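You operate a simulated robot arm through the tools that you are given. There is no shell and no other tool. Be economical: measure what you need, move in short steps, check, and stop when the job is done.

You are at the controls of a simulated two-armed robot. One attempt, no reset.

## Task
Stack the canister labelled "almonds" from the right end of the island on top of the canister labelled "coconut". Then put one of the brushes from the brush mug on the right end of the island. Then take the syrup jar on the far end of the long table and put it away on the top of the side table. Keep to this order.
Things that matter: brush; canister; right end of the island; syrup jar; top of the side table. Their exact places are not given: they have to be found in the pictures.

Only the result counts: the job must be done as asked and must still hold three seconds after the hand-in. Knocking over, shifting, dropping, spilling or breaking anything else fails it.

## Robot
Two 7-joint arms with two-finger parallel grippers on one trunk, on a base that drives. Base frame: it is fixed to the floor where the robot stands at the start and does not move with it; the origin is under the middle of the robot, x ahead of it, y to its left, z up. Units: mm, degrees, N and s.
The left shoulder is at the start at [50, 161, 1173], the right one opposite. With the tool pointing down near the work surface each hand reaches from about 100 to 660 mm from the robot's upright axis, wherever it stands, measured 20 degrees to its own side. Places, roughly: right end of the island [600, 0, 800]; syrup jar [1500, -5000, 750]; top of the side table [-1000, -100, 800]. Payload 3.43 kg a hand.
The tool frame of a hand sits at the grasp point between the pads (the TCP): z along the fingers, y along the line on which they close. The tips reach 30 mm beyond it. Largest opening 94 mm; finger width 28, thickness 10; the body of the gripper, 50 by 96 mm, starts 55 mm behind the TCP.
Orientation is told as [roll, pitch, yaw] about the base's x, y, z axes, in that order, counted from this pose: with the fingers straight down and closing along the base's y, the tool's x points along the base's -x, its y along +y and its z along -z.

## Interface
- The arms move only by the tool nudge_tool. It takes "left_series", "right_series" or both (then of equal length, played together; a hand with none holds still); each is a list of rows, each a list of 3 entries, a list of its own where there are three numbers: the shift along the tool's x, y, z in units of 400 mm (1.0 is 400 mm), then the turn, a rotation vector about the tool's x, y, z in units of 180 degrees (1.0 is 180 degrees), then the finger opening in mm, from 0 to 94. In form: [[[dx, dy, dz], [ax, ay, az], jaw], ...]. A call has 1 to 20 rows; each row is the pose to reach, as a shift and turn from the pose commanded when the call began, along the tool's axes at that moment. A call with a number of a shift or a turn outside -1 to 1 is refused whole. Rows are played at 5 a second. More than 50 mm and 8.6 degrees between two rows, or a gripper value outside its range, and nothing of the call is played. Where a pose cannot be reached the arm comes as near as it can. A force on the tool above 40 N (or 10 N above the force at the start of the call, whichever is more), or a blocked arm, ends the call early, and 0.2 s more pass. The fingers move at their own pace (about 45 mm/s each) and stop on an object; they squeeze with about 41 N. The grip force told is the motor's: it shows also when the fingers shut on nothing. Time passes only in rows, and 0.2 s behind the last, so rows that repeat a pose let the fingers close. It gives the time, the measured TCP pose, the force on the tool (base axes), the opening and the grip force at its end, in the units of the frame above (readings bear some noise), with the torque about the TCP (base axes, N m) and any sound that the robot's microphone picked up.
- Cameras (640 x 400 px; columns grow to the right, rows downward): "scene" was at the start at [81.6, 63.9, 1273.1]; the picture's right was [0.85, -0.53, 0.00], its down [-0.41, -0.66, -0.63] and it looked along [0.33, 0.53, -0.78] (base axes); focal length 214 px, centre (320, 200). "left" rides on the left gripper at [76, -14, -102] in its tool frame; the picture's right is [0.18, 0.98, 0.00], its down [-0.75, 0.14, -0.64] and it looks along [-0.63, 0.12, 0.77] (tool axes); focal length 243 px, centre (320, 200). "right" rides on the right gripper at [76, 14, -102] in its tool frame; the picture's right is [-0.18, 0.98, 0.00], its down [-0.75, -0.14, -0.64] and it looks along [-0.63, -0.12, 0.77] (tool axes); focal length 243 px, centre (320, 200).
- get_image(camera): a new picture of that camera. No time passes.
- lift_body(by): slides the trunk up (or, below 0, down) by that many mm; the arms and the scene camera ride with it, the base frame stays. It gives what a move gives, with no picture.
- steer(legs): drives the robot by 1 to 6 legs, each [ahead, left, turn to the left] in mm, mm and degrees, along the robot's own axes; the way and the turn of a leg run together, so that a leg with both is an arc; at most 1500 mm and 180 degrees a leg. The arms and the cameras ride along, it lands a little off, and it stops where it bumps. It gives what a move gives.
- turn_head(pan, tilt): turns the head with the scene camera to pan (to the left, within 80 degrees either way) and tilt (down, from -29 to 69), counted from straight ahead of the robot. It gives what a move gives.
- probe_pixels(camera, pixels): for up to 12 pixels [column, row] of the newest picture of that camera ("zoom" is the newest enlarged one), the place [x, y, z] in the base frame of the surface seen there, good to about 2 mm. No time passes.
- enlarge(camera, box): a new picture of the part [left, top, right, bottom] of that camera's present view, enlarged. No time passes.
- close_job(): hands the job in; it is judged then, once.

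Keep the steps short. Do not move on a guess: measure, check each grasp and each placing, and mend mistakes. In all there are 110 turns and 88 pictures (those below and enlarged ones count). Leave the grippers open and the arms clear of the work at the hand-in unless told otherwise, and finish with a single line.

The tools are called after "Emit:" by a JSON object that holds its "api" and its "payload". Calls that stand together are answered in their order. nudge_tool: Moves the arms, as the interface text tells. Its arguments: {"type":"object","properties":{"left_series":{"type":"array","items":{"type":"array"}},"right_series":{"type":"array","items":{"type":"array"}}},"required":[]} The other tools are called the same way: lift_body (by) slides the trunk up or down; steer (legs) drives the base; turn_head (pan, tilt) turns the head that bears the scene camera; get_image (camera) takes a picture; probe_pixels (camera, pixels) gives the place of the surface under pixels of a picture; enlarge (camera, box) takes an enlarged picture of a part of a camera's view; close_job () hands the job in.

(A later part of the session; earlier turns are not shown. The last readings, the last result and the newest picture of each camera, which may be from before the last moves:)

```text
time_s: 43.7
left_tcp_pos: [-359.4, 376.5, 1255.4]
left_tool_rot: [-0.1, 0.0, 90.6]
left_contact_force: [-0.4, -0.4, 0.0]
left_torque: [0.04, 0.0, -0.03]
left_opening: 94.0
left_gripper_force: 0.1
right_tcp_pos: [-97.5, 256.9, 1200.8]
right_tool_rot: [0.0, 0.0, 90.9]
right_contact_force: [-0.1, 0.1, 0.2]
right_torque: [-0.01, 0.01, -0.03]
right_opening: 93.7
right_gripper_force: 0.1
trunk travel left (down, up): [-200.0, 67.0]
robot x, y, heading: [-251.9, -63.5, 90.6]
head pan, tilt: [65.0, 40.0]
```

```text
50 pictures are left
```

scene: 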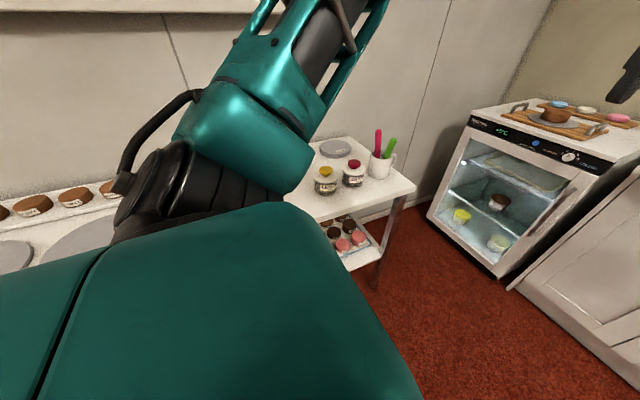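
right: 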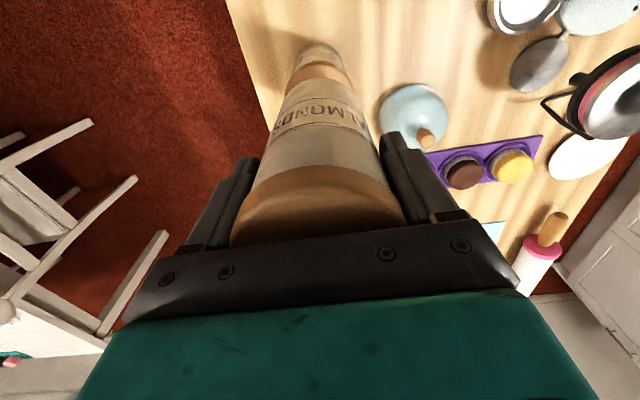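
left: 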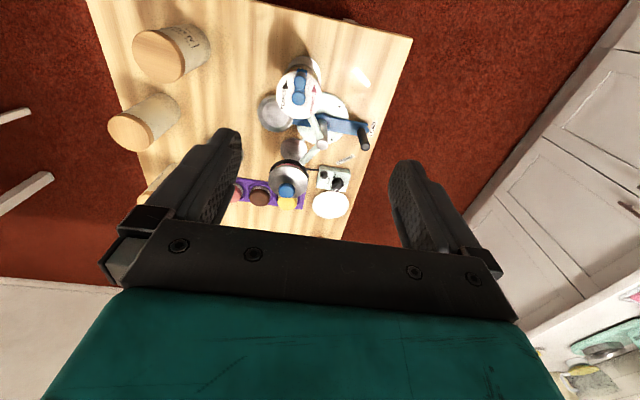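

The mug is on the side table behind the start. I turn another 90° left to face it.

Emit:
{"api": "steer", "payload": {"legs": [[0, 0, 89]]}}

Emit:
{"api": "turn_head", "payload": {"pan": 0, "tilt": 40}}

Emit:
{"api": "get_image", "payload": {"camera": "scene"}}

```text
time_s: 47.8
left_tcp_pos: [-689.6, -151.8, 1254.1]
left_tool_rot: [-0.1, -0.1, 178.1]
left_contact_force: [0.0, 1.2, 0.9]
left_torque: [0.02, 0.01, -0.02]
left_opening: 94.0
left_gripper_force: 0.2
right_tcp_pos: [-560.4, 103.5, 1200.1]
right_tool_rot: [0.0, 0.0, 178.3]
right_contact_force: [0.2, 0.2, -0.2]
right_torque: [-0.01, 0.0, 0.02]
right_opening: 93.7
right_gripper_force: 0.1
trunk travel left (down, up): [-200.0, 67.0]
robot x, y, heading: [-250.1, -65.4, 177.9]
head pan, tilt: [65.0, 40.0]
```

```text
time_s: 49.1
left_tcp_pos: [-691.2, -154.0, 1254.7]
left_tool_rot: [-0.1, -0.1, 178.1]
left_contact_force: [-0.2, 0.3, 0.7]
left_torque: [-0.01, 0.0, 0.0]
left_opening: 94.3
left_gripper_force: 0.0
right_tcp_pos: [-561.6, 103.8, 1201.1]
right_tool_rot: [-0.1, 0.1, 178.3]
right_contact_force: [0.7, -0.7, -0.1]
right_torque: [0.0, 0.01, 0.03]
right_opening: 94.0
right_gripper_force: 0.1
trunk travel left (down, up): [-200.0, 67.0]
robot x, y, heading: [-248.6, -59.6, 178.0]
head pan, tilt: [0.0, 40.0]
```

```text
49 pictures are left
```

scene: 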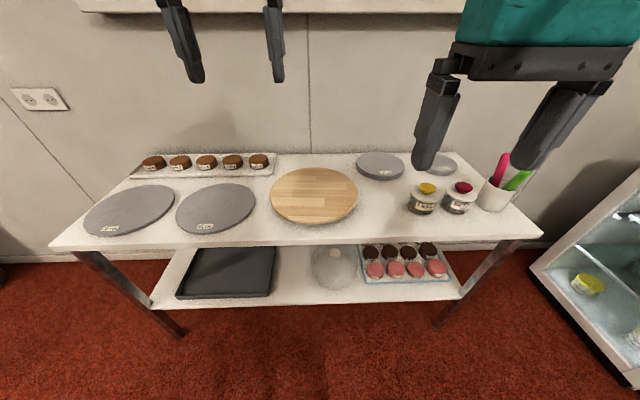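

Emit:
{"api": "enlarge", "payload": {"camera": "scene", "box": [440, 130, 560, 230]}}

Emit:
{"api": "probe_pixels", "payload": {"camera": "scene", "pixels": [[502, 162], [518, 180], [493, 200], [462, 187], [315, 190], [50, 243], [540, 236], [440, 160], [320, 232], [420, 225]]}}

```text
4.00 times, centred on (500, 180) of scene
```

zoom: 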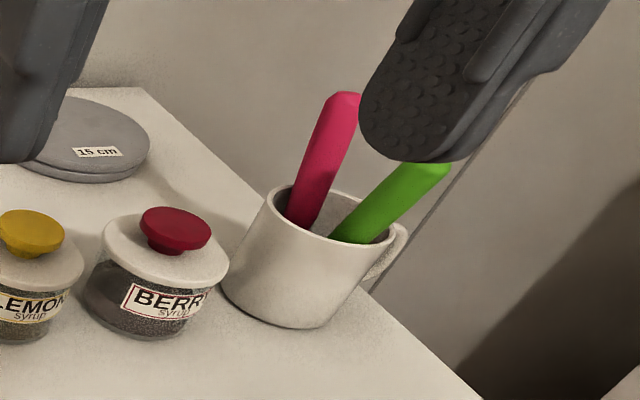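

```text
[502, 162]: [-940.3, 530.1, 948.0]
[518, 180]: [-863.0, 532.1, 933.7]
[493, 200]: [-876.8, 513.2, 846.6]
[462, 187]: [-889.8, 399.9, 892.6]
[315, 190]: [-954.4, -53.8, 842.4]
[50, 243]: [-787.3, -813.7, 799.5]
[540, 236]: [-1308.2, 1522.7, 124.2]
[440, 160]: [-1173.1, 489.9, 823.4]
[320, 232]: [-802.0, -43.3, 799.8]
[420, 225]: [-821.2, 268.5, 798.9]
```

The mug is near (-905,520), pink brush top near (-940,530,948). I drive so the right hand is opposite the mug.

Emit:
{"api": "steer", "payload": {"legs": [[100, -410, 2]]}}

Emit:
{"api": "turn_head", "payload": {"pan": -10, "tilt": 45}}

Emit:
{"api": "get_image", "payload": {"camera": "scene"}}

Emit:
{"api": "get_image", "payload": {"camera": "right"}}

```text
time_s: 51.7
left_tcp_pos: [-782.9, 237.6, 1255.8]
left_tool_rot: [-0.1, 0.0, -179.8]
left_contact_force: [0.1, 0.9, 0.6]
left_torque: [0.0, 0.03, -0.01]
left_opening: 93.9
left_gripper_force: 0.0
right_tcp_pos: [-661.0, 499.6, 1200.6]
right_tool_rot: [0.1, 0.0, -179.7]
right_contact_force: [-0.4, 0.3, 0.0]
right_torque: [-0.01, 0.02, -0.02]
right_opening: 94.1
right_gripper_force: 0.0
trunk travel left (down, up): [-200.0, 67.0]
robot x, y, heading: [-346.4, 348.0, -179.9]
head pan, tilt: [0.0, 40.0]
```

```text
time_s: 52.4
left_tcp_pos: [-781.9, 239.3, 1255.5]
left_tool_rot: [-0.1, -0.1, -179.9]
left_contact_force: [0.4, -1.0, -0.1]
left_torque: [-0.02, 0.02, 0.0]
left_opening: 94.0
left_gripper_force: 0.1
right_tcp_pos: [-660.7, 498.4, 1200.2]
right_tool_rot: [-0.1, 0.0, -179.6]
right_contact_force: [0.0, 0.3, 0.3]
right_torque: [-0.03, 0.03, 0.02]
right_opening: 94.0
right_gripper_force: 0.0
trunk travel left (down, up): [-200.0, 67.0]
robot x, y, heading: [-342.1, 344.1, -179.9]
head pan, tilt: [-10.0, 45.0]
```

```text
47 pictures are left
```

scene: 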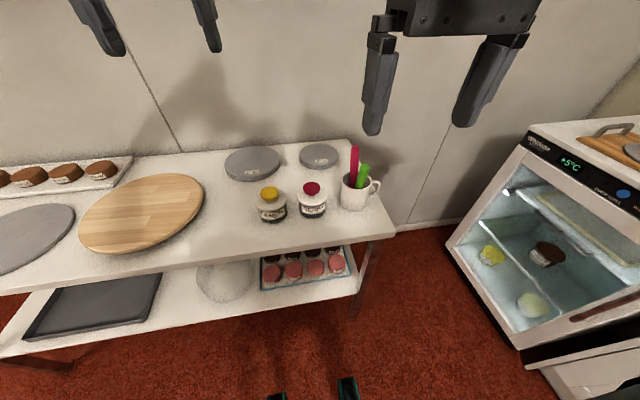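

```text
46 pictures are left
```

right: 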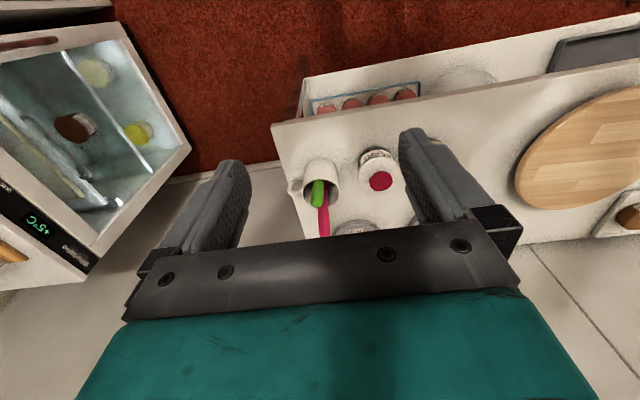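

Emit:
{"api": "enlarge", "payload": {"camera": "scene", "box": [320, 135, 400, 215]}}

```text
5.00 times, centred on (360, 175) of scene
```

zoom: 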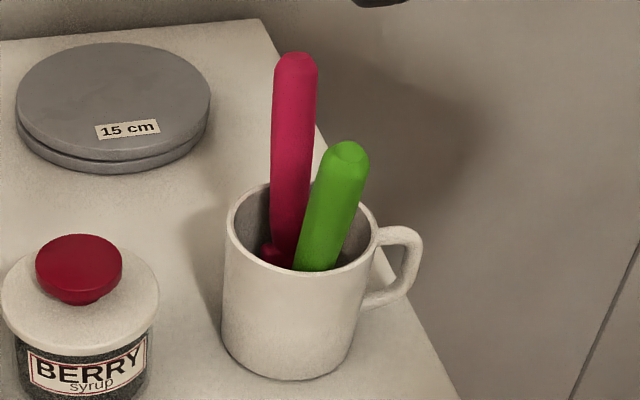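

Emit:
{"api": "probe_pixels", "payload": {"camera": "zoom", "pixels": [[295, 60], [293, 100], [292, 150], [290, 200], [288, 245], [346, 155], [335, 200], [322, 250], [230, 225], [375, 240], [300, 272], [300, 190]]}}

```text
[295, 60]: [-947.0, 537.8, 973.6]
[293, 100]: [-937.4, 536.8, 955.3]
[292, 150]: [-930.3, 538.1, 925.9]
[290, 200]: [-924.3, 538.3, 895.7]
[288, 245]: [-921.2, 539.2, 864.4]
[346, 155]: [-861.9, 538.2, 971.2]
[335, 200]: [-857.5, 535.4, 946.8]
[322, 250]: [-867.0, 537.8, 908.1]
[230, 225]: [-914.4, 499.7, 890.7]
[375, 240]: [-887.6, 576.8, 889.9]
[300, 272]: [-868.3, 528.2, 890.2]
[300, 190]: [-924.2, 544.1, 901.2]
```

Green brush: centre about (-869,539) at z 945, leaning slightly toward me; rim z 890. I bring the right hand above it at z≈1080 and check.

Emit:
{"api": "nudge_tool", "payload": {"right_series": [[[-0.1, -0.02, 0], [0, 0, 0], 94], [[-0.2, -0.04, 0], [0, 0, 0], 94], [[-0.31, -0.06, 0], [0, 0, 0], 80], [[-0.42, -0.08, 0], [0, 0, 0], 70], [[-0.52, -0.101, 0.04], [0, 0, 0], 60], [[-0.52, -0.101, 0.15], [0, 0, 0], 60], [[-0.52, -0.101, 0.25], [0, 0, 0], 60], [[-0.52, -0.101, 0.28], [0, 0, 0], 60], [[-0.52, -0.101, 0.28], [0, 0, 0], 60]]}}

Emit:
{"api": "get_image", "payload": {"camera": "right"}}

```text
time_s: 54.4
left_tcp_pos: [-782.4, 237.3, 1255.4]
left_tool_rot: [-0.1, -0.1, -179.8]
left_contact_force: [0.2, -0.2, 0.4]
left_torque: [0.01, 0.05, -0.01]
left_opening: 93.8
left_gripper_force: 0.1
right_tcp_pos: [-868.1, 539.1, 1087.2]
right_tool_rot: [0.0, 0.0, -179.6]
right_contact_force: [1.1, 0.2, 0.0]
right_torque: [0.03, -0.03, 0.01]
right_opening: 59.9
right_gripper_force: 0.0
trunk travel left (down, up): [-200.0, 67.0]
robot x, y, heading: [-341.0, 346.0, -179.6]
head pan, tilt: [-10.0, 45.0]
```

```text
44 pictures are left
```

right: 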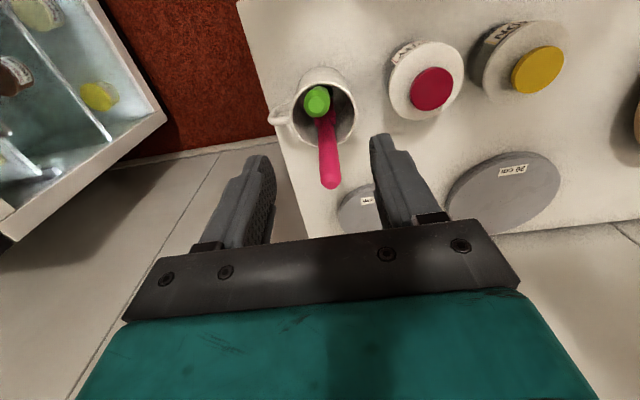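

Emit:
{"api": "probe_pixels", "payload": {"camera": "right", "pixels": [[317, 98], [317, 88], [317, 110], [306, 99], [328, 99], [330, 180], [318, 150], [340, 180]]}}

Emit:
{"api": "enlarge", "payload": {"camera": "right", "box": [270, 50, 390, 200]}}

```text
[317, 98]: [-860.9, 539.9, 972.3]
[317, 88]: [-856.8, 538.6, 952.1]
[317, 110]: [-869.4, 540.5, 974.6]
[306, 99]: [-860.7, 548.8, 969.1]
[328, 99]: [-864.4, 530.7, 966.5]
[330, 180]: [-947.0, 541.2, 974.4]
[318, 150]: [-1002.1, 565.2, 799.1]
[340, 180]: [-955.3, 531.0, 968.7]
```

```text
2.67 times, centred on (330, 125) of right
```

zoom: 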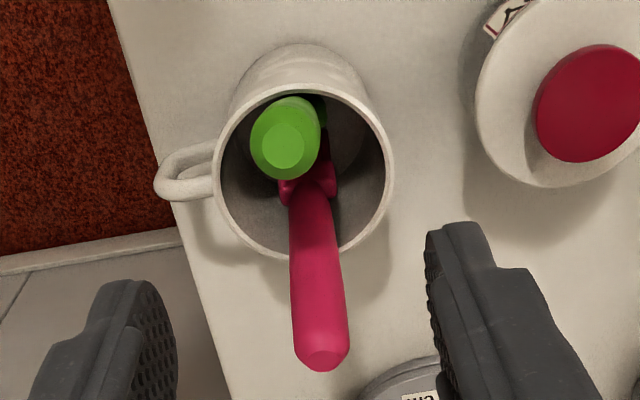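

Green top centre ≈(-867,540). I descend 142 mm to z 945 and look before closing.

Emit:
{"api": "nudge_tool", "payload": {"right_series": [[[-0.004, 0, 0.1], [0, 0, 0], 60], [[-0.004, 0, 0.2], [0, 0, 0], 60], [[-0.004, 0, 0.29], [0, 0, 0], 60], [[-0.004, -0.001, 0.355], [0, 0, 0], 60], [[-0.004, -0.001, 0.355], [0, 0, 0], 60]]}}

Emit:
{"api": "get_image", "payload": {"camera": "right"}}

```text
time_s: 55.6
left_tcp_pos: [-780.9, 237.4, 1256.8]
left_tool_rot: [-0.1, -0.1, -179.8]
left_contact_force: [0.1, 0.0, -0.2]
left_torque: [0.0, 0.01, 0.03]
left_opening: 94.2
left_gripper_force: 0.0
right_tcp_pos: [-871.9, 537.5, 947.1]
right_tool_rot: [0.1, 0.1, -179.6]
right_contact_force: [0.5, -0.5, -0.3]
right_torque: [-0.02, 0.01, 0.04]
right_opening: 60.1
right_gripper_force: 0.1
trunk travel left (down, up): [-200.0, 67.0]
robot x, y, heading: [-342.2, 343.5, -179.9]
head pan, tilt: [-10.0, 45.0]
```

```text
42 pictures are left
```

right: 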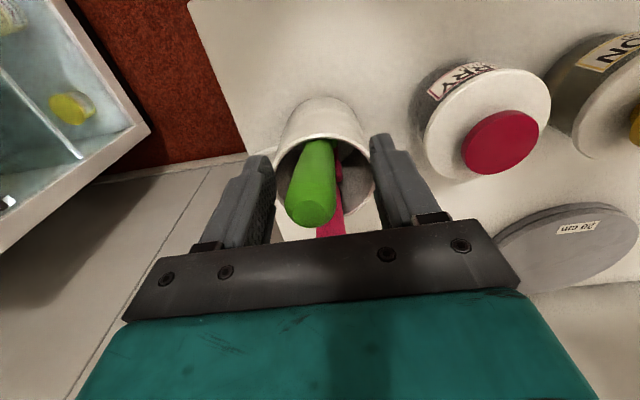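

The brush is ~4 mm off to the left in the picture; I shift by 4 mm, then close.

Emit:
{"api": "nudge_tool", "payload": {"right_series": [[[0, -0.01, 0], [0, 0, 0], 60], [[0, -0.01, 0], [0, 0, 0], 40], [[0, -0.01, 0], [0, 0, 0], 20], [[0, -0.01, 0], [0, 0, 0], 5], [[0, -0.01, 0], [0, 0, 0], 5], [[0, -0.01, 0], [0, 0, 0], 5], [[0.002, -0.01, -0.02], [0, 0, 0], 5], [[0.006, -0.01, -0.05], [0, 0, 0], 5]]}}

Emit:
{"api": "get_image", "payload": {"camera": "right"}}

```text
time_s: 57.4
left_tcp_pos: [-783.2, 237.4, 1256.6]
left_tool_rot: [-0.1, -0.1, -179.8]
left_contact_force: [0.3, 0.3, 0.5]
left_torque: [-0.01, 0.02, 0.0]
left_opening: 94.1
left_gripper_force: 0.1
right_tcp_pos: [-869.1, 541.6, 966.7]
right_tool_rot: [0.1, 0.0, -179.5]
right_contact_force: [0.1, -0.4, -1.5]
right_torque: [0.03, -0.01, 0.01]
right_opening: 24.2
right_gripper_force: 41.1
trunk travel left (down, up): [-200.0, 67.0]
robot x, y, heading: [-345.1, 346.4, -179.8]
head pan, tilt: [-10.0, 45.0]
```

```text
41 pictures are left
```

right: 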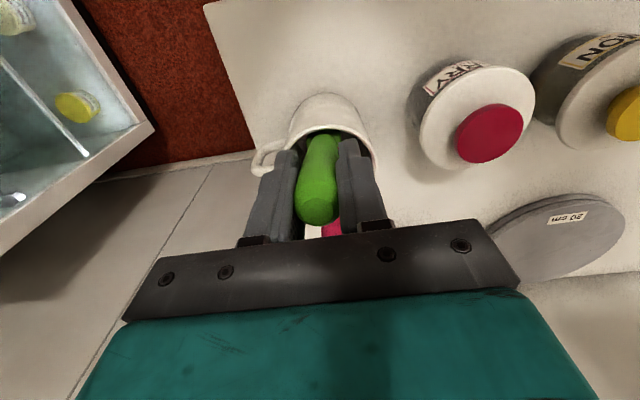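

Gripped (24 mm), weight ~1.5 N, mug unmoved. I pull on slowly along its lean, 60 mm, and look.

Emit:
{"api": "nudge_tool", "payload": {"right_series": [[[0.006, 0, -0.04], [0, 0, 0], 5], [[0.012, 0, -0.08], [0, 0, 0], 5], [[0.018, 0, -0.12], [0, 0, 0], 5], [[0.023, 0, -0.16], [0, 0, 0], 5]]}}

Emit:
{"api": "enlarge", "payload": {"camera": "scene", "box": [290, 90, 410, 220]}}

```text
time_s: 58.4
left_tcp_pos: [-781.6, 237.0, 1255.1]
left_tool_rot: [-0.1, 0.0, -179.9]
left_contact_force: [-0.1, 0.6, 0.3]
left_torque: [0.01, 0.01, -0.01]
left_opening: 93.9
left_gripper_force: 0.0
right_tcp_pos: [-859.0, 540.7, 1030.5]
right_tool_rot: [0.1, 0.0, -179.5]
right_contact_force: [0.4, 0.4, -0.2]
right_torque: [-0.01, -0.01, -0.04]
right_opening: 24.0
right_gripper_force: 41.2
trunk travel left (down, up): [-200.0, 67.0]
robot x, y, heading: [-342.3, 345.5, -179.8]
head pan, tilt: [-10.0, 45.0]
```

```text
3.08 times, centred on (350, 155) of scene
```

zoom: 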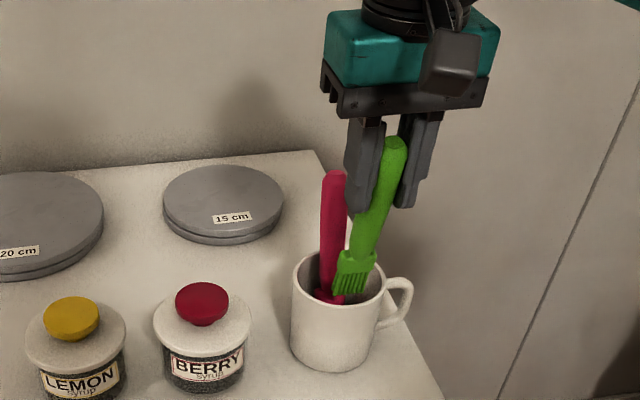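

The green brush slides out cleanly. I raise 120 mm more.

Emit:
{"api": "nudge_tool", "payload": {"right_series": [[[0.006, 0, -0.05], [0, 0, 0], 5], [[0.01, 0, -0.1], [0, 0, 0], 5], [[0.01, 0, -0.18], [0, 0, 0], 5], [[0.01, 0, -0.26], [0, 0, 0], 5], [[0.01, 0, -0.32], [0, 0, 0], 5]]}}

Emit:
{"api": "enlarge", "payload": {"camera": "scene", "box": [270, 20, 430, 220]}}

```text
time_s: 59.6
left_tcp_pos: [-780.2, 238.2, 1255.5]
left_tool_rot: [-0.1, -0.2, -179.8]
left_contact_force: [-0.7, 0.2, -0.4]
left_torque: [0.04, 0.04, -0.02]
left_opening: 94.0
left_gripper_force: 0.0
right_tcp_pos: [-855.1, 538.4, 1160.6]
right_tool_rot: [0.1, 0.0, -179.6]
right_contact_force: [0.4, -0.3, -1.8]
right_torque: [0.01, 0.02, 0.0]
right_opening: 23.7
right_gripper_force: 40.7
trunk travel left (down, up): [-200.0, 67.0]
robot x, y, heading: [-343.4, 344.3, -179.9]
head pan, tilt: [-10.0, 45.0]
```

```text
2.00 times, centred on (350, 120) of scene
```

zoom: 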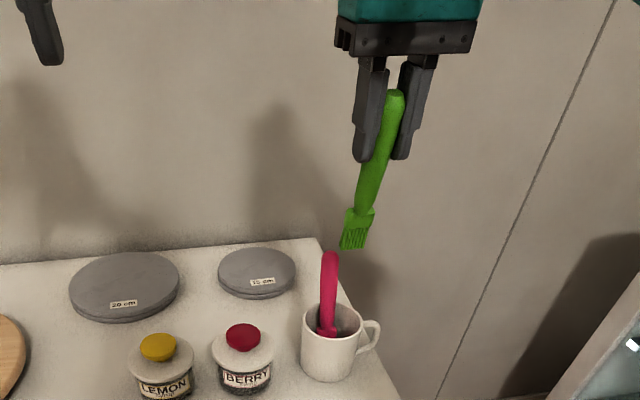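

The brush is free. I probe its ends for geometry.

Emit:
{"api": "probe_pixels", "payload": {"camera": "zoom", "pixels": [[397, 97], [355, 238], [368, 185], [362, 215], [372, 210], [347, 210]]}}

```text
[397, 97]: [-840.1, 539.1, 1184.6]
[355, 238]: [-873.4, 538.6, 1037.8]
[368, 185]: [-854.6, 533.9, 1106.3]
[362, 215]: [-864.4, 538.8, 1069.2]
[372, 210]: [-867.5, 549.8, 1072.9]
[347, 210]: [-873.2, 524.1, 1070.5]
```

I back off, strafe, and turn around to face the island end.

Emit:
{"api": "steer", "payload": {"legs": [[200, 0, 0]]}}

```text
time_s: 61.1
left_tcp_pos: [-916.7, 238.3, 1253.9]
left_tool_rot: [0.0, 0.1, -179.7]
left_contact_force: [0.7, 0.5, 0.3]
left_torque: [-0.03, 0.04, -0.04]
left_opening: 93.9
left_gripper_force: 0.0
right_tcp_pos: [-988.8, 540.1, 1157.4]
right_tool_rot: [-0.1, 0.0, -179.8]
right_contact_force: [0.6, 0.5, -0.2]
right_torque: [-0.02, 0.02, 0.0]
right_opening: 23.8
right_gripper_force: 40.9
trunk travel left (down, up): [-200.0, 67.0]
robot x, y, heading: [-476.1, 344.5, -180.2]
head pan, tilt: [-10.0, 45.0]
stopped in leg 1: the robot was blocked; the commanded pose is now the measured one
```

I sent the wrong sign: the robot went ahead 133 mm and was blocked at the table. I look at what happened before anything else.

Emit:
{"api": "get_image", "payload": {"camera": "scene"}}

```text
38 pictures are left
```

scene: 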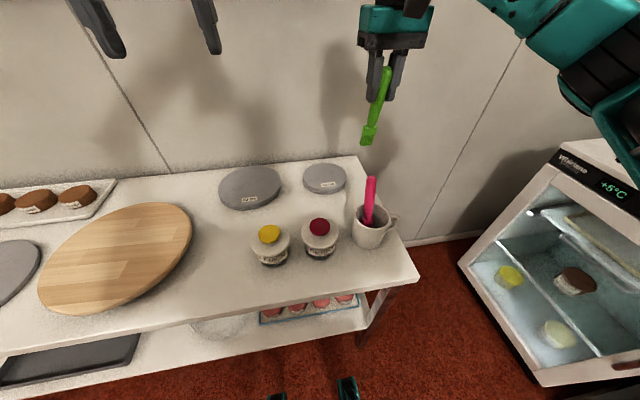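

Emit:
{"api": "probe_pixels", "payload": {"camera": "scene", "pixels": [[318, 225], [268, 233], [369, 190], [359, 220], [383, 222], [368, 235], [50, 345], [415, 283], [330, 310]]}}

```text
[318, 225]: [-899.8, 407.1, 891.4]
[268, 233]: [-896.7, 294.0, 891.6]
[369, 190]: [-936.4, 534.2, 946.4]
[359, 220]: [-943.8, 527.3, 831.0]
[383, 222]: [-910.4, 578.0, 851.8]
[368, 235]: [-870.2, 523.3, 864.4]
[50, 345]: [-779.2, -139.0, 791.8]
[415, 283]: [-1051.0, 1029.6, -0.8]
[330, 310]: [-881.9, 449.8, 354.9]
```

Nothing moved (mug front still ≈-870, pink brush at -936). Now I drive backward, with the proper sign.

Emit:
{"api": "steer", "payload": {"legs": [[-330, 0, 0], [0, 315, 0], [0, 0, 180]]}}

Emit:
{"api": "turn_head", "payload": {"pan": -10, "tilt": 45}}

Emit:
{"api": "get_image", "payload": {"camera": "scene"}}

```text
time_s: 72.3
left_tcp_pos: [299.0, 134.2, 1253.2]
left_tool_rot: [-0.1, 0.1, -0.3]
left_contact_force: [0.9, -0.3, 1.1]
left_torque: [0.02, 0.02, 0.01]
left_opening: 94.2
left_gripper_force: 0.0
right_tcp_pos: [366.9, -170.3, 1157.1]
right_tool_rot: [0.0, 0.3, -0.5]
right_contact_force: [-0.5, 0.0, 0.0]
right_torque: [0.0, 0.0, -0.03]
right_opening: 23.5
right_gripper_force: 40.8
trunk travel left (down, up): [-200.0, 67.0]
robot x, y, heading: [-142.2, 31.1, -0.4]
head pan, tilt: [-10.0, 45.0]
```

```text
time_s: 72.9
left_tcp_pos: [299.2, 134.0, 1252.9]
left_tool_rot: [0.0, 0.3, -0.3]
left_contact_force: [0.4, 0.0, 0.3]
left_torque: [0.02, -0.01, 0.0]
left_opening: 93.8
left_gripper_force: 0.1
right_tcp_pos: [367.1, -170.4, 1155.9]
right_tool_rot: [0.0, 0.2, -0.4]
right_contact_force: [-0.4, -0.1, -0.6]
right_torque: [-0.02, 0.02, -0.01]
right_opening: 23.6
right_gripper_force: 40.6
trunk travel left (down, up): [-200.0, 67.0]
robot x, y, heading: [-143.0, 28.2, -0.3]
head pan, tilt: [-10.0, 45.0]
```

```text
37 pictures are left
```

scene: 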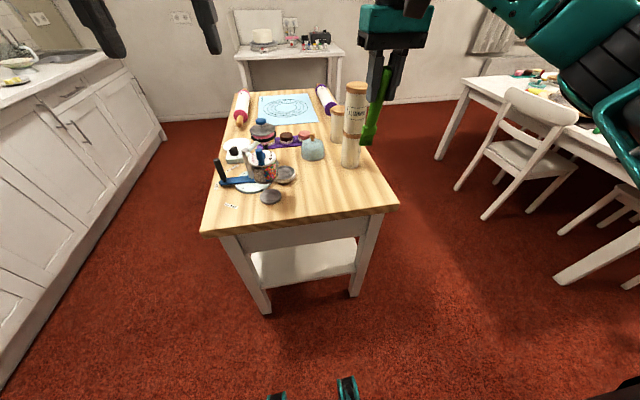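

The brush hangs at the island end. I tilt the hand forward by 72° while lowering to about z 1030, so the brush comes nearly level.

Emit:
{"api": "nudge_tool", "payload": {"right_series": [[[0, 0, 0.035], [0, -0.045, 0], 5], [[0, 0, 0.07], [0, -0.09, 0], 5], [[0, 0, 0.105], [0, -0.135, 0], 5], [[0, 0, 0.14], [0, -0.18, 0], 5], [[0, 0, 0.175], [0, -0.225, 0], 5], [[0, 0, 0.21], [0, -0.27, 0], 5], [[0, 0, 0.245], [0, -0.315, 0], 5], [[0, 0, 0.28], [0, -0.36, 0], 5], [[0, 0, 0.32], [0, -0.4, 0], 5], [[0, 0, 0.32], [0, -0.4, 0], 5]]}}

Emit:
{"api": "get_image", "payload": {"camera": "scene"}}

```text
time_s: 75.1
left_tcp_pos: [299.0, 133.6, 1252.3]
left_tool_rot: [0.0, 0.2, -0.4]
left_contact_force: [0.2, 0.7, 0.0]
left_torque: [0.01, 0.04, 0.01]
left_opening: 94.2
left_gripper_force: 0.1
right_tcp_pos: [367.4, -170.5, 1046.0]
right_tool_rot: [0.0, -64.5, -0.5]
right_contact_force: [0.3, -0.1, -0.4]
right_torque: [0.02, 0.05, 0.02]
right_opening: 23.5
right_gripper_force: 40.6
right hand out of reach, approached as far as the arm can: row 9, 10
trunk travel left (down, up): [-200.0, 67.0]
robot x, y, heading: [-142.8, 34.8, -0.6]
head pan, tilt: [-10.0, 45.0]
```

```text
36 pictures are left
```

scene: 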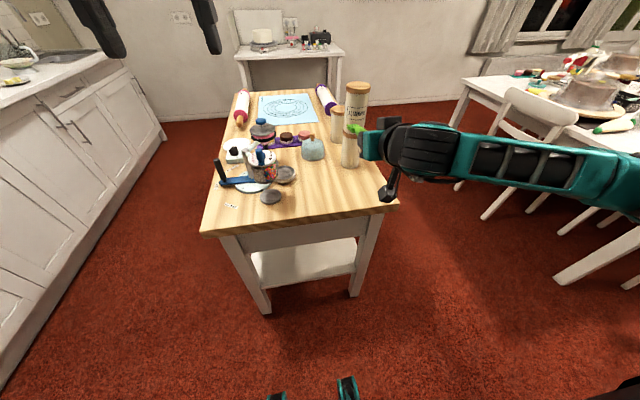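

Tilt reached 64.5° (brush ~76° from vertical). I check the forearm's height before lowering the trunk.

Emit:
{"api": "probe_pixels", "payload": {"camera": "scene", "pixels": [[410, 145], [470, 155], [540, 160], [610, 175], [388, 195], [380, 150], [360, 132], [450, 175], [590, 200]]}}

Emit:
{"api": "get_image", "payload": {"camera": "right"}}

```text
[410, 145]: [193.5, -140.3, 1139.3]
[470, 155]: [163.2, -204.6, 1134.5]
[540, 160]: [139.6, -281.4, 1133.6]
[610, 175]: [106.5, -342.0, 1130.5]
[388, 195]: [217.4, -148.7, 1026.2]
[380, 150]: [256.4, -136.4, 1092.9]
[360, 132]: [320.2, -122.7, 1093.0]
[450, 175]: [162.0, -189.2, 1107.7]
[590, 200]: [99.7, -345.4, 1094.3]
```

```text
35 pictures are left
```

right: 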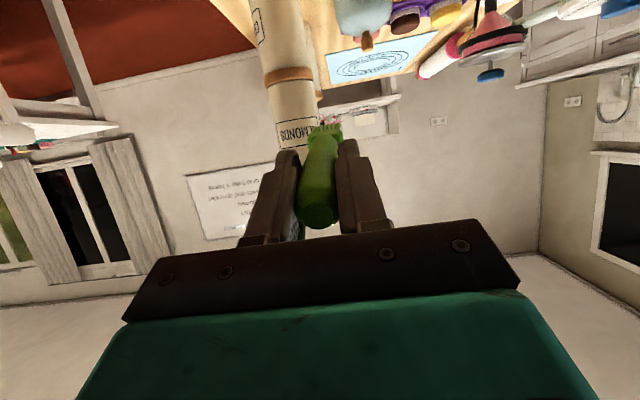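

The forearm is clear of the island. I lower the trunk 170 mm and probe the cloche and edges for free space.

Emit:
{"api": "lift_body", "payload": {"by": -170}}

Emit:
{"api": "get_image", "payload": {"camera": "scene"}}

```text
time_s: 77.0
left_tcp_pos: [298.1, 132.5, 1084.0]
left_tool_rot: [0.0, 0.2, -0.3]
left_contact_force: [-0.4, -0.1, -0.3]
left_torque: [0.01, -0.01, -0.01]
left_opening: 94.0
left_gripper_force: 0.0
right_tcp_pos: [367.2, -170.6, 875.4]
right_tool_rot: [-0.1, -64.5, -0.5]
right_contact_force: [-0.7, -0.4, -0.6]
right_torque: [-0.01, 0.08, 0.02]
right_opening: 23.2
right_gripper_force: 40.4
trunk travel left (down, up): [-30.0, 237.0]
robot x, y, heading: [-142.7, 34.2, -0.4]
head pan, tilt: [-10.0, 45.0]
```

```text
34 pictures are left
```

scene: 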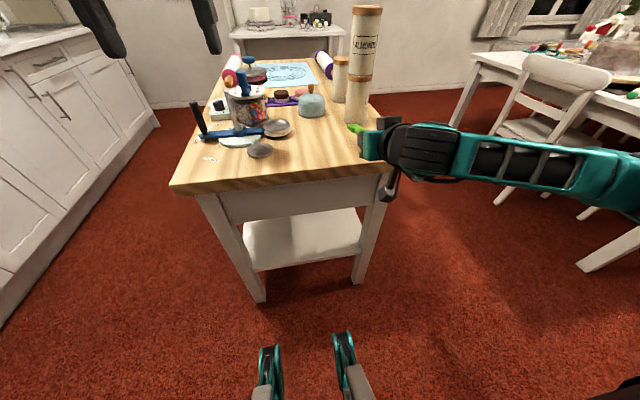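

I drive 75 mm ahead and 55 mm left so the brush lies over free wood, then probe.

Emit:
{"api": "steer", "payload": {"legs": [[75, 55, 0]]}}

Emit:
{"api": "enlarge", "payload": {"camera": "scene", "box": [240, 60, 440, 220]}}

```text
time_s: 78.1
left_tcp_pos: [374.3, 186.6, 1084.0]
left_tool_rot: [0.0, 0.2, -0.3]
left_contact_force: [-0.3, 0.0, -0.9]
left_torque: [-0.01, -0.01, 0.0]
left_opening: 94.3
left_gripper_force: 0.1
right_tcp_pos: [444.1, -116.9, 875.0]
right_tool_rot: [0.0, -64.6, -0.3]
right_contact_force: [0.2, 0.1, -0.6]
right_torque: [-0.02, 0.01, 0.0]
right_opening: 23.5
right_gripper_force: 41.0
trunk travel left (down, up): [-30.0, 237.0]
robot x, y, heading: [-66.8, 85.1, -0.6]
head pan, tilt: [-10.0, 45.0]
```

```text
2.50 times, centred on (340, 140) of scene
```

zoom: 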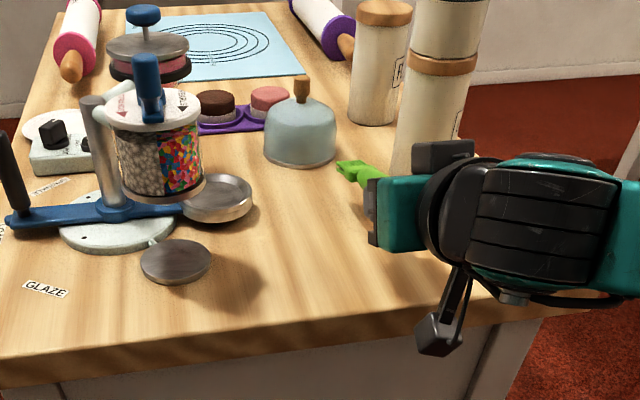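

Emit:
{"api": "probe_pixels", "payload": {"camera": "zoom", "pixels": [[342, 168], [355, 172], [300, 165], [330, 160], [370, 195], [398, 165], [434, 348], [300, 330], [455, 290]]}}

```text
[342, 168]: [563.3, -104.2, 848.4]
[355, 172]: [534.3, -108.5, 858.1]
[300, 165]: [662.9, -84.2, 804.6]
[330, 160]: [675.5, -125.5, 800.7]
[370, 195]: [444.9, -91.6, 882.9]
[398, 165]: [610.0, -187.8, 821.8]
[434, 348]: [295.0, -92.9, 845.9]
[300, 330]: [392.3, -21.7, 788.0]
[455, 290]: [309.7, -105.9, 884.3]
```

Free space is good: tip at x≈572, cloche at 663, stack's edge at y -188. I try 10° more tilt, with 15 mm lowering.

Emit:
{"api": "nudge_tool", "payload": {"right_series": [[[0.017, 0, 0.008], [0, -0.028, 0], 5], [[0.034, 0, 0.016], [0, -0.055, 0], 5], [[0.034, 0, 0.016], [0, -0.055, 0], 5]]}}

```text
time_s: 78.9
left_tcp_pos: [374.7, 186.0, 1083.1]
left_tool_rot: [0.0, 0.2, -0.5]
left_contact_force: [-0.1, -0.7, -0.4]
left_torque: [0.01, 0.03, 0.0]
left_opening: 94.0
left_gripper_force: 0.2
right_tcp_pos: [443.1, -117.2, 875.2]
right_tool_rot: [-0.1, -64.5, -0.5]
right_contact_force: [0.4, -0.5, -0.5]
right_torque: [0.01, 0.03, 0.03]
right_opening: 23.4
right_gripper_force: 41.0
right hand out of reach, approached as far as the arm can: row 1, 2, 3
trunk travel left (down, up): [-30.0, 237.0]
robot x, y, heading: [-64.0, 84.7, -0.8]
head pan, tilt: [-10.0, 45.0]
```

The arm is at its limit there. I back off 130 mm with the base and re-extend the arm, which should allow more tilt.

Emit:
{"api": "steer", "payload": {"legs": [[-130, 0, 0]]}}

Emit:
{"api": "nudge_tool", "payload": {"right_series": [[[-0.035, 0, 0.073], [0, 0, 0], 5], [[-0.07, 0, 0.147], [0, 0, 0], 5], [[-0.105, 0, 0.22], [0, 0, 0], 5], [[-0.14, 0, 0.293], [0, 0, 0], 5], [[-0.14, 0, 0.293], [0, -0.028, 0], 5], [[-0.14, 0, 0.293], [0, -0.055, 0], 5], [[-0.14, 0, 0.293], [0, -0.07, 0], 5]]}}

```text
time_s: 80.2
left_tcp_pos: [243.1, 189.1, 1083.0]
left_tool_rot: [0.0, 0.2, -0.3]
left_contact_force: [-0.3, 0.1, -0.5]
left_torque: [0.0, 0.02, 0.02]
left_opening: 93.8
left_gripper_force: 0.0
right_tcp_pos: [313.0, -115.0, 875.4]
right_tool_rot: [-0.1, -64.7, -0.2]
right_contact_force: [0.2, 0.1, -1.0]
right_torque: [0.02, 0.01, 0.06]
right_opening: 23.3
right_gripper_force: 40.9
trunk travel left (down, up): [-30.0, 237.0]
robot x, y, heading: [-199.1, 86.7, -0.7]
head pan, tilt: [-10.0, 45.0]
```

```text
time_s: 81.8
left_tcp_pos: [244.2, 188.7, 1083.2]
left_tool_rot: [0.0, 0.2, -0.3]
left_contact_force: [0.2, -0.8, -1.1]
left_torque: [0.05, -0.02, 0.0]
left_opening: 94.1
left_gripper_force: 0.0
right_tcp_pos: [442.5, -100.1, 877.5]
right_tool_rot: [0.3, -68.5, 0.6]
right_contact_force: [-0.8, 1.0, -0.4]
right_torque: [0.0, 0.03, -0.02]
right_opening: 23.4
right_gripper_force: 41.1
right hand out of reach, approached as far as the arm can: row 5, 6, 7
trunk travel left (down, up): [-30.0, 237.0]
robot x, y, heading: [-194.5, 82.5, -0.5]
head pan, tilt: [-10.0, 45.0]
```

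Tilt is 68.5°, brush about 80°. I lower the trunk by 30 mm and check.

Emit:
{"api": "lift_body", "payload": {"by": -30}}

Emit:
{"api": "enlarge", "payload": {"camera": "scene", "box": [240, 60, 440, 220]}}

```text
time_s: 82.6
left_tcp_pos: [243.5, 190.4, 1052.6]
left_tool_rot: [0.0, 0.2, -0.1]
left_contact_force: [0.1, 0.0, 0.3]
left_torque: [-0.01, 0.01, 0.0]
left_opening: 94.2
left_gripper_force: 0.0
right_tcp_pos: [442.9, -100.9, 846.8]
right_tool_rot: [0.5, -68.5, 0.7]
right_contact_force: [-0.1, -0.2, -0.3]
right_torque: [-0.01, 0.07, 0.02]
right_opening: 23.3
right_gripper_force: 41.0
trunk travel left (down, up): [0.0, 267.0]
robot x, y, heading: [-197.1, 88.5, -0.4]
head pan, tilt: [-10.0, 45.0]
```

```text
2.50 times, centred on (340, 140) of scene
```

zoom: 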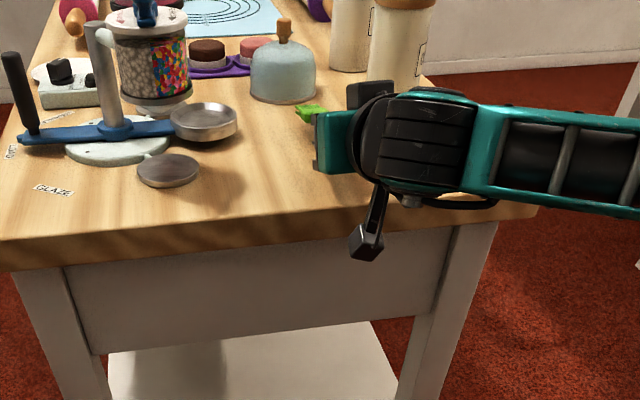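

Emit:
{"api": "probe_pixels", "payload": {"camera": "zoom", "pixels": [[304, 110], [312, 116], [365, 240], [420, 150], [480, 190], [560, 200], [630, 200], [385, 95]]}}

```text
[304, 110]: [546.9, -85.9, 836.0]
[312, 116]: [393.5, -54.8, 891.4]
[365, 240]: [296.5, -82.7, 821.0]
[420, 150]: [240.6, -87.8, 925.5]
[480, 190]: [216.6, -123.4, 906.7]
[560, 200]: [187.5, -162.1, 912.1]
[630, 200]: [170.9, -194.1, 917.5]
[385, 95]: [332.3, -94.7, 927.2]
```

The arm is clear of the island edge. I lower gently by up to 14 mm.

Emit:
{"api": "nudge_tool", "payload": {"right_series": [[[0.0116, 0, 0.0046], [0, 0, 0], 5], [[0.021, 0, 0.0082], [0, 0, 0], 5], [[0.0279, 0, 0.011], [0, 0, 0], 5], [[0.0325, 0, 0.0128], [0, 0, 0], 5]]}}

Emit:
{"api": "enlarge", "payload": {"camera": "scene", "box": [300, 70, 400, 140]}}

```text
time_s: 83.6
left_tcp_pos: [243.8, 189.1, 1054.0]
left_tool_rot: [0.0, 0.2, -0.2]
left_contact_force: [0.4, -0.3, -0.1]
left_torque: [-0.01, -0.01, 0.02]
left_opening: 93.8
left_gripper_force: 0.0
right_tcp_pos: [443.0, -98.9, 833.1]
right_tool_rot: [0.6, -68.5, 0.4]
right_contact_force: [0.3, 0.4, -0.3]
right_torque: [0.0, 0.04, 0.0]
right_opening: 23.4
right_gripper_force: 41.1
trunk travel left (down, up): [0.0, 267.0]
robot x, y, heading: [-194.2, 87.4, -0.5]
head pan, tilt: [-10.0, 45.0]
```

```text
5.71 times, centred on (350, 105) of scene
```

zoom: 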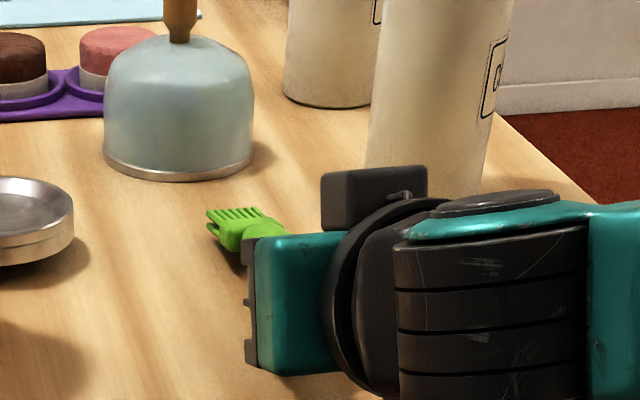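

No contact yet (TCP 833). I lower 6 mm more in small steps.

Emit:
{"api": "nudge_tool", "payload": {"right_series": [[[0.0046, 0, 0.0018], [0, 0, 0], 5], [[0.0093, 0, 0.0037], [0, 0, 0], 5], [[0.014, 0, 0.0055], [0, 0, 0], 5]]}}

Emit:
{"api": "enlarge", "payload": {"camera": "scene", "box": [325, 95, 355, 120]}}

```text
time_s: 84.4
left_tcp_pos: [243.6, 189.5, 1054.3]
left_tool_rot: [0.1, 0.1, -0.1]
left_contact_force: [0.2, 0.7, 0.0]
left_torque: [-0.01, -0.03, -0.01]
left_opening: 93.8
left_gripper_force: 0.0
right_tcp_pos: [444.2, -99.7, 829.9]
right_tool_rot: [0.4, -68.4, 0.7]
right_contact_force: [-1.8, 1.2, 3.6]
right_torque: [-0.03, -0.41, 0.0]
right_opening: 23.3
right_gripper_force: 40.6
trunk travel left (down, up): [0.0, 267.0]
robot x, y, heading: [-198.1, 89.3, -0.6]
head pan, tilt: [-10.0, 45.0]
```

```text
16.00 times, centred on (340, 108) of scene
```

zoom: 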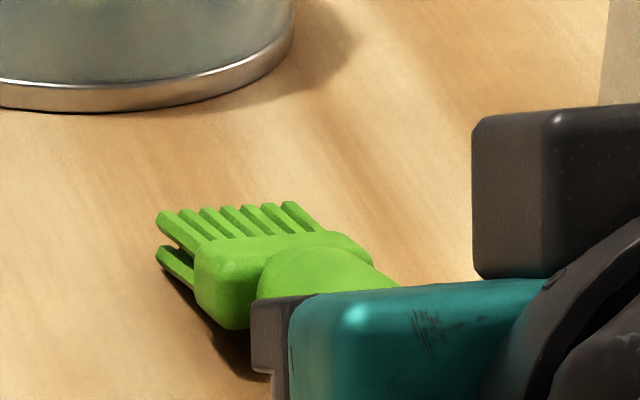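

The bristles touch the wood (3.6 N, torque). I open the fingers and look.

Emit:
{"api": "nudge_tool", "payload": {"right_series": [[[0.01, 0, 0.004], [0, 0, 0], 26], [[0.01, 0, 0.004], [0, 0, 0], 30], [[0.01, 0, 0.004], [0, 0, 0], 45], [[0.01, 0, 0.004], [0, 0, 0], 60], [[0.01, 0, 0.004], [0, 0, 0], 60], [[0.01, 0, 0.004], [0, 0, 0], 60]]}}

Emit:
{"api": "get_image", "payload": {"camera": "right"}}

```text
time_s: 85.8
left_tcp_pos: [243.7, 189.0, 1054.1]
left_tool_rot: [0.0, 0.2, -0.2]
left_contact_force: [-0.2, 0.6, -0.4]
left_torque: [-0.02, 0.02, -0.01]
left_opening: 93.7
left_gripper_force: 0.1
right_tcp_pos: [443.7, -100.7, 828.2]
right_tool_rot: [0.3, -68.3, 0.7]
right_contact_force: [0.7, -0.3, 0.2]
right_torque: [-0.01, 0.01, -0.01]
right_opening: 60.1
right_gripper_force: 0.1
right hand out of reach, approached as far as the arm can: row 1, 2, 3, 4, 5, 6
trunk travel left (down, up): [0.0, 267.0]
robot x, y, heading: [-198.0, 87.1, -0.7]
head pan, tilt: [-10.0, 45.0]
```

```text
29 pictures are left
```

right: 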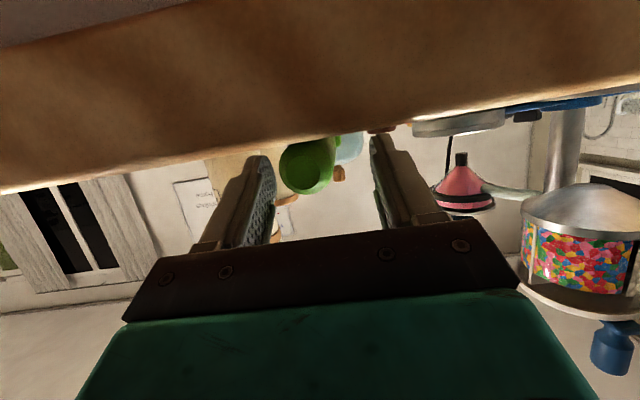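

The brush lies free between the open fingers. I back the base straight off 180 mm and view.

Emit:
{"api": "steer", "payload": {"legs": [[-180, 0, 0]]}}

Emit:
{"api": "lift_body", "payload": {"by": 180}}

Emit:
{"api": "enlarge", "payload": {"camera": "scene", "box": [220, 80, 420, 205]}}

```text
time_s: 87.3
left_tcp_pos: [66.0, 190.2, 1052.4]
left_tool_rot: [0.0, 0.2, -0.4]
left_contact_force: [-0.1, 0.1, -0.2]
left_torque: [0.0, -0.01, -0.01]
left_opening: 94.0
left_gripper_force: 0.1
right_tcp_pos: [263.9, -100.1, 828.0]
right_tool_rot: [0.4, -68.4, 0.5]
right_contact_force: [0.7, -0.1, 0.1]
right_torque: [-0.01, 0.01, 0.06]
right_opening: 59.9
right_gripper_force: 0.0
trunk travel left (down, up): [0.0, 267.0]
robot x, y, heading: [-371.8, 88.6, -0.8]
head pan, tilt: [-10.0, 45.0]
```

```text
time_s: 89.3
left_tcp_pos: [68.4, 189.8, 1232.6]
left_tool_rot: [0.0, 0.3, -0.4]
left_contact_force: [1.4, -0.5, -0.2]
left_torque: [0.0, -0.02, -0.03]
left_opening: 94.1
left_gripper_force: 0.0
right_tcp_pos: [265.0, -101.0, 1007.6]
right_tool_rot: [0.4, -68.3, 0.3]
right_contact_force: [0.6, 0.4, 0.1]
right_torque: [-0.01, -0.02, -0.01]
right_opening: 59.9
right_gripper_force: 0.0
trunk travel left (down, up): [-180.0, 87.0]
robot x, y, heading: [-373.7, 85.5, -0.6]
head pan, tilt: [-10.0, 45.0]
```

```text
3.20 times, centred on (320, 142) of scene
```

zoom: 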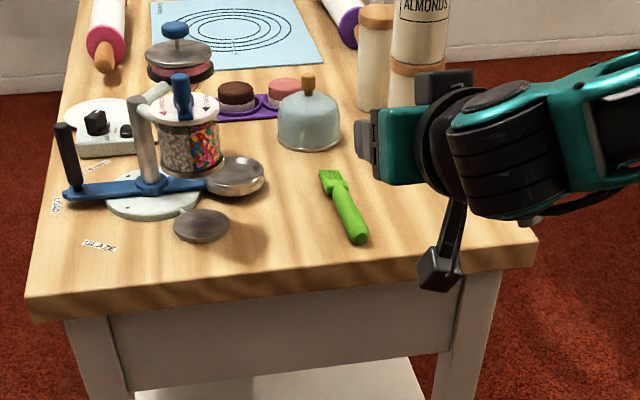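

The brush lies safely on the island's right end. Now I fold the right hand back to pointing down and turn right to look along the long table.

Emit:
{"api": "nudge_tool", "payload": {"right_series": [[[0, 0, -0.06], [0, 0.045, 0], 94], [[0, 0, -0.1], [0, 0.09, 0], 94], [[0, 0, -0.1], [0, 0.135, 0], 94], [[0, 0, -0.1], [0, 0.18, 0], 94], [[0, 0, -0.1], [0, 0.225, 0], 94], [[0, 0, -0.1], [0, 0.27, 0], 94], [[0, 0, -0.1], [0, 0.315, 0], 94], [[0, 0, -0.1], [0, 0.36, 0], 94], [[0, 0, -0.1], [0, 0.38, 0], 94]]}}

Emit:
{"api": "steer", "payload": {"legs": [[0, 0, -89]]}}

Emit:
{"api": "turn_head", "payload": {"pan": 10, "tilt": 20}}

Emit:
{"api": "get_image", "payload": {"camera": "scene"}}

```text
time_s: 91.3
left_tcp_pos: [65.6, 189.6, 1232.0]
left_tool_rot: [0.0, 0.2, -0.3]
left_contact_force: [-1.1, 0.3, 0.0]
left_torque: [0.01, 0.03, 0.0]
left_opening: 94.2
left_gripper_force: 0.0
right_tcp_pos: [227.2, -100.7, 1021.9]
right_tool_rot: [0.3, 0.3, 0.7]
right_contact_force: [-0.3, -0.2, -1.2]
right_torque: [-0.06, 0.02, 0.01]
right_opening: 93.8
right_gripper_force: 0.0
trunk travel left (down, up): [-180.0, 87.0]
robot x, y, heading: [-376.0, 91.4, -0.3]
head pan, tilt: [-10.0, 45.0]
```

```text
time_s: 95.5
left_tcp_pos: [-274.4, -353.8, 1232.7]
left_tool_rot: [-0.1, 0.2, -90.6]
left_contact_force: [0.7, 0.0, -1.4]
left_torque: [0.05, 0.01, 0.03]
left_opening: 94.1
left_gripper_force: 0.0
right_tcp_pos: [-566.3, -513.4, 1023.5]
right_tool_rot: [0.1, 0.1, -89.5]
right_contact_force: [0.4, 0.1, 0.2]
right_torque: [0.03, -0.03, -0.01]
right_opening: 94.1
right_gripper_force: 0.1
trunk travel left (down, up): [-180.0, 87.0]
robot x, y, heading: [-372.9, 88.0, -90.8]
head pan, tilt: [-10.0, 45.0]
```

```text
time_s: 96.4
left_tcp_pos: [-273.7, -354.6, 1233.2]
left_tool_rot: [0.0, 0.2, -90.5]
left_contact_force: [0.0, -0.4, -0.3]
left_torque: [0.0, 0.01, 0.0]
left_opening: 93.9
left_gripper_force: 0.0
right_tcp_pos: [-566.1, -513.4, 1022.8]
right_tool_rot: [0.0, 0.1, -89.5]
right_contact_force: [0.5, 0.0, -0.6]
right_torque: [0.03, -0.01, -0.01]
right_opening: 93.9
right_gripper_force: 0.0
trunk travel left (down, up): [-180.0, 87.0]
robot x, y, heading: [-374.5, 88.6, -91.0]
head pan, tilt: [10.0, 20.0]
```

```text
27 pictures are left
```

scene: 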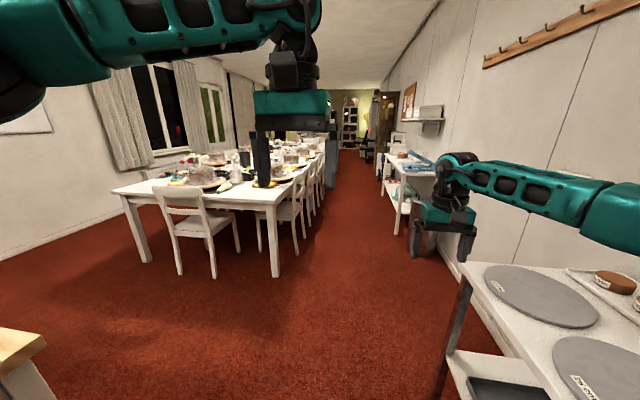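

Emit:
{"api": "enlarge", "payload": {"camera": "scene", "box": [220, 110, 440, 260]}}

Emit:
{"api": "probe_pixels", "payload": {"camera": "scene", "pixels": [[298, 255], [305, 238], [275, 275], [396, 235], [380, 195], [440, 398], [320, 205], [180, 272], [328, 175], [280, 205], [435, 300], [345, 160]]}}

```text
2.67 times, centred on (330, 185) of scene
```

zoom: 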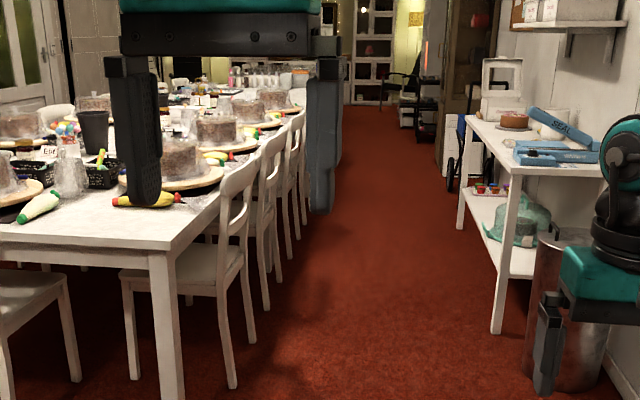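

```text
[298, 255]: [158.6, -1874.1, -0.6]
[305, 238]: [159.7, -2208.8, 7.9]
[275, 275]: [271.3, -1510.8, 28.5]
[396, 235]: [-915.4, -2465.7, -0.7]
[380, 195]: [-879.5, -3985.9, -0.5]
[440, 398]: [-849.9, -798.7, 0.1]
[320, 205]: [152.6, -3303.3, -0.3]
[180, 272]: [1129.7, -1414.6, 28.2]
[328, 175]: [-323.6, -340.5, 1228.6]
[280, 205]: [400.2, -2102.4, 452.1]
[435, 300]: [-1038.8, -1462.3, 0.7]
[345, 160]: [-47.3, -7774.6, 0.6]
```

The corridor is free from x≈-900 to 150 with its centre at my x=-370. I drive along it to y≈-3600 and look.

Emit:
{"api": "steer", "payload": {"legs": [[0, 0, 1], [1300, 0, 0], [1300, 0, 0], [1200, 0, 0]]}}

Emit:
{"api": "turn_head", "payload": {"pan": 35, "tilt": 20}}

Emit:
{"api": "get_image", "payload": {"camera": "scene"}}

```text
time_s: 115.1
left_tcp_pos: [-358.7, -4165.6, 1234.0]
left_tool_rot: [0.0, 0.2, -91.9]
left_contact_force: [-0.9, -0.7, -0.3]
left_torque: [-0.02, 0.02, -0.03]
left_opening: 94.1
left_gripper_force: 0.0
right_tcp_pos: [-652.5, -4319.3, 1022.8]
right_tool_rot: [0.1, 0.1, -90.7]
right_contact_force: [-0.6, -0.6, -0.3]
right_torque: [0.03, -0.04, -0.01]
right_opening: 93.8
right_gripper_force: 0.0
trunk travel left (down, up): [-180.0, 87.0]
robot x, y, heading: [-450.3, -3720.9, -92.3]
head pan, tilt: [10.0, 20.0]
```

```text
time_s: 116.0
left_tcp_pos: [-359.0, -4165.3, 1233.6]
left_tool_rot: [-0.1, 0.2, -91.9]
left_contact_force: [0.5, 0.1, -0.1]
left_torque: [0.05, -0.01, -0.02]
left_opening: 93.9
left_gripper_force: 0.1
right_tcp_pos: [-653.0, -4318.4, 1021.9]
right_tool_rot: [0.1, 0.1, -90.8]
right_contact_force: [0.7, 0.3, -0.5]
right_torque: [0.0, -0.02, -0.02]
right_opening: 94.0
right_gripper_force: 0.0
trunk travel left (down, up): [-180.0, 87.0]
robot x, y, heading: [-445.9, -3719.6, -92.2]
head pan, tilt: [35.0, 20.0]
```

```text
25 pictures are left
```

scene: 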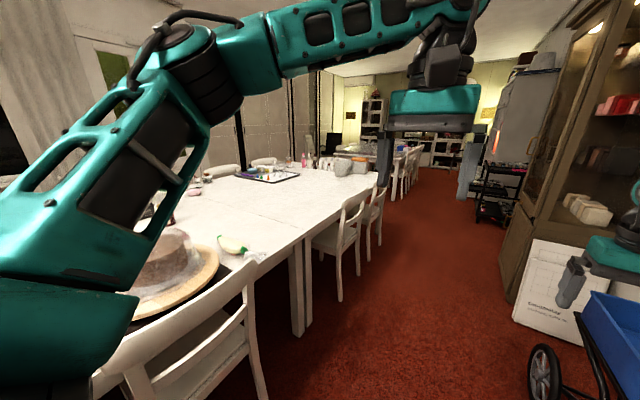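

I enlarge the far end and probe the corridor obstacles.

Emit:
{"api": "enlarge", "payload": {"camera": "scene", "box": [190, 130, 410, 240]}}

Emit:
{"api": "probe_pixels", "payload": {"camera": "scene", "pixels": [[340, 298], [380, 258], [376, 178], [298, 330], [270, 176], [515, 318], [475, 215], [305, 165], [345, 165], [402, 195], [365, 152]]}}

```text
2.91 times, centred on (300, 185) of scene
```

zoom: 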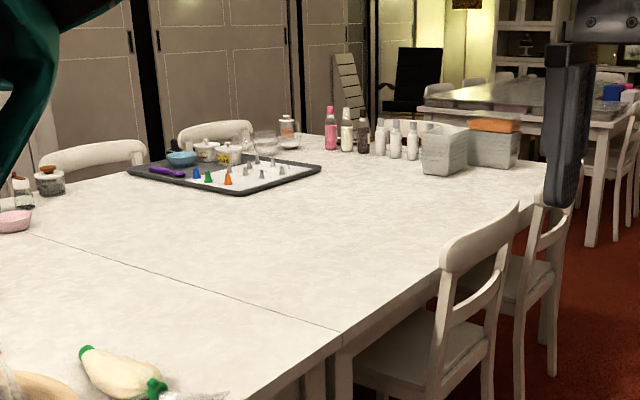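

```text
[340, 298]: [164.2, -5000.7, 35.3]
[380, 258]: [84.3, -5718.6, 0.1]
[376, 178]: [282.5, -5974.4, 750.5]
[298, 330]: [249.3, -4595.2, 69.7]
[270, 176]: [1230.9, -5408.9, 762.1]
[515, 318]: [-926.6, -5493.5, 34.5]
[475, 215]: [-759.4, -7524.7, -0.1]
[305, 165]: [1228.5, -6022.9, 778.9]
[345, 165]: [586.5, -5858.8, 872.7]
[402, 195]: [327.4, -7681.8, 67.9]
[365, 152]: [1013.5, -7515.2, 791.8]
```

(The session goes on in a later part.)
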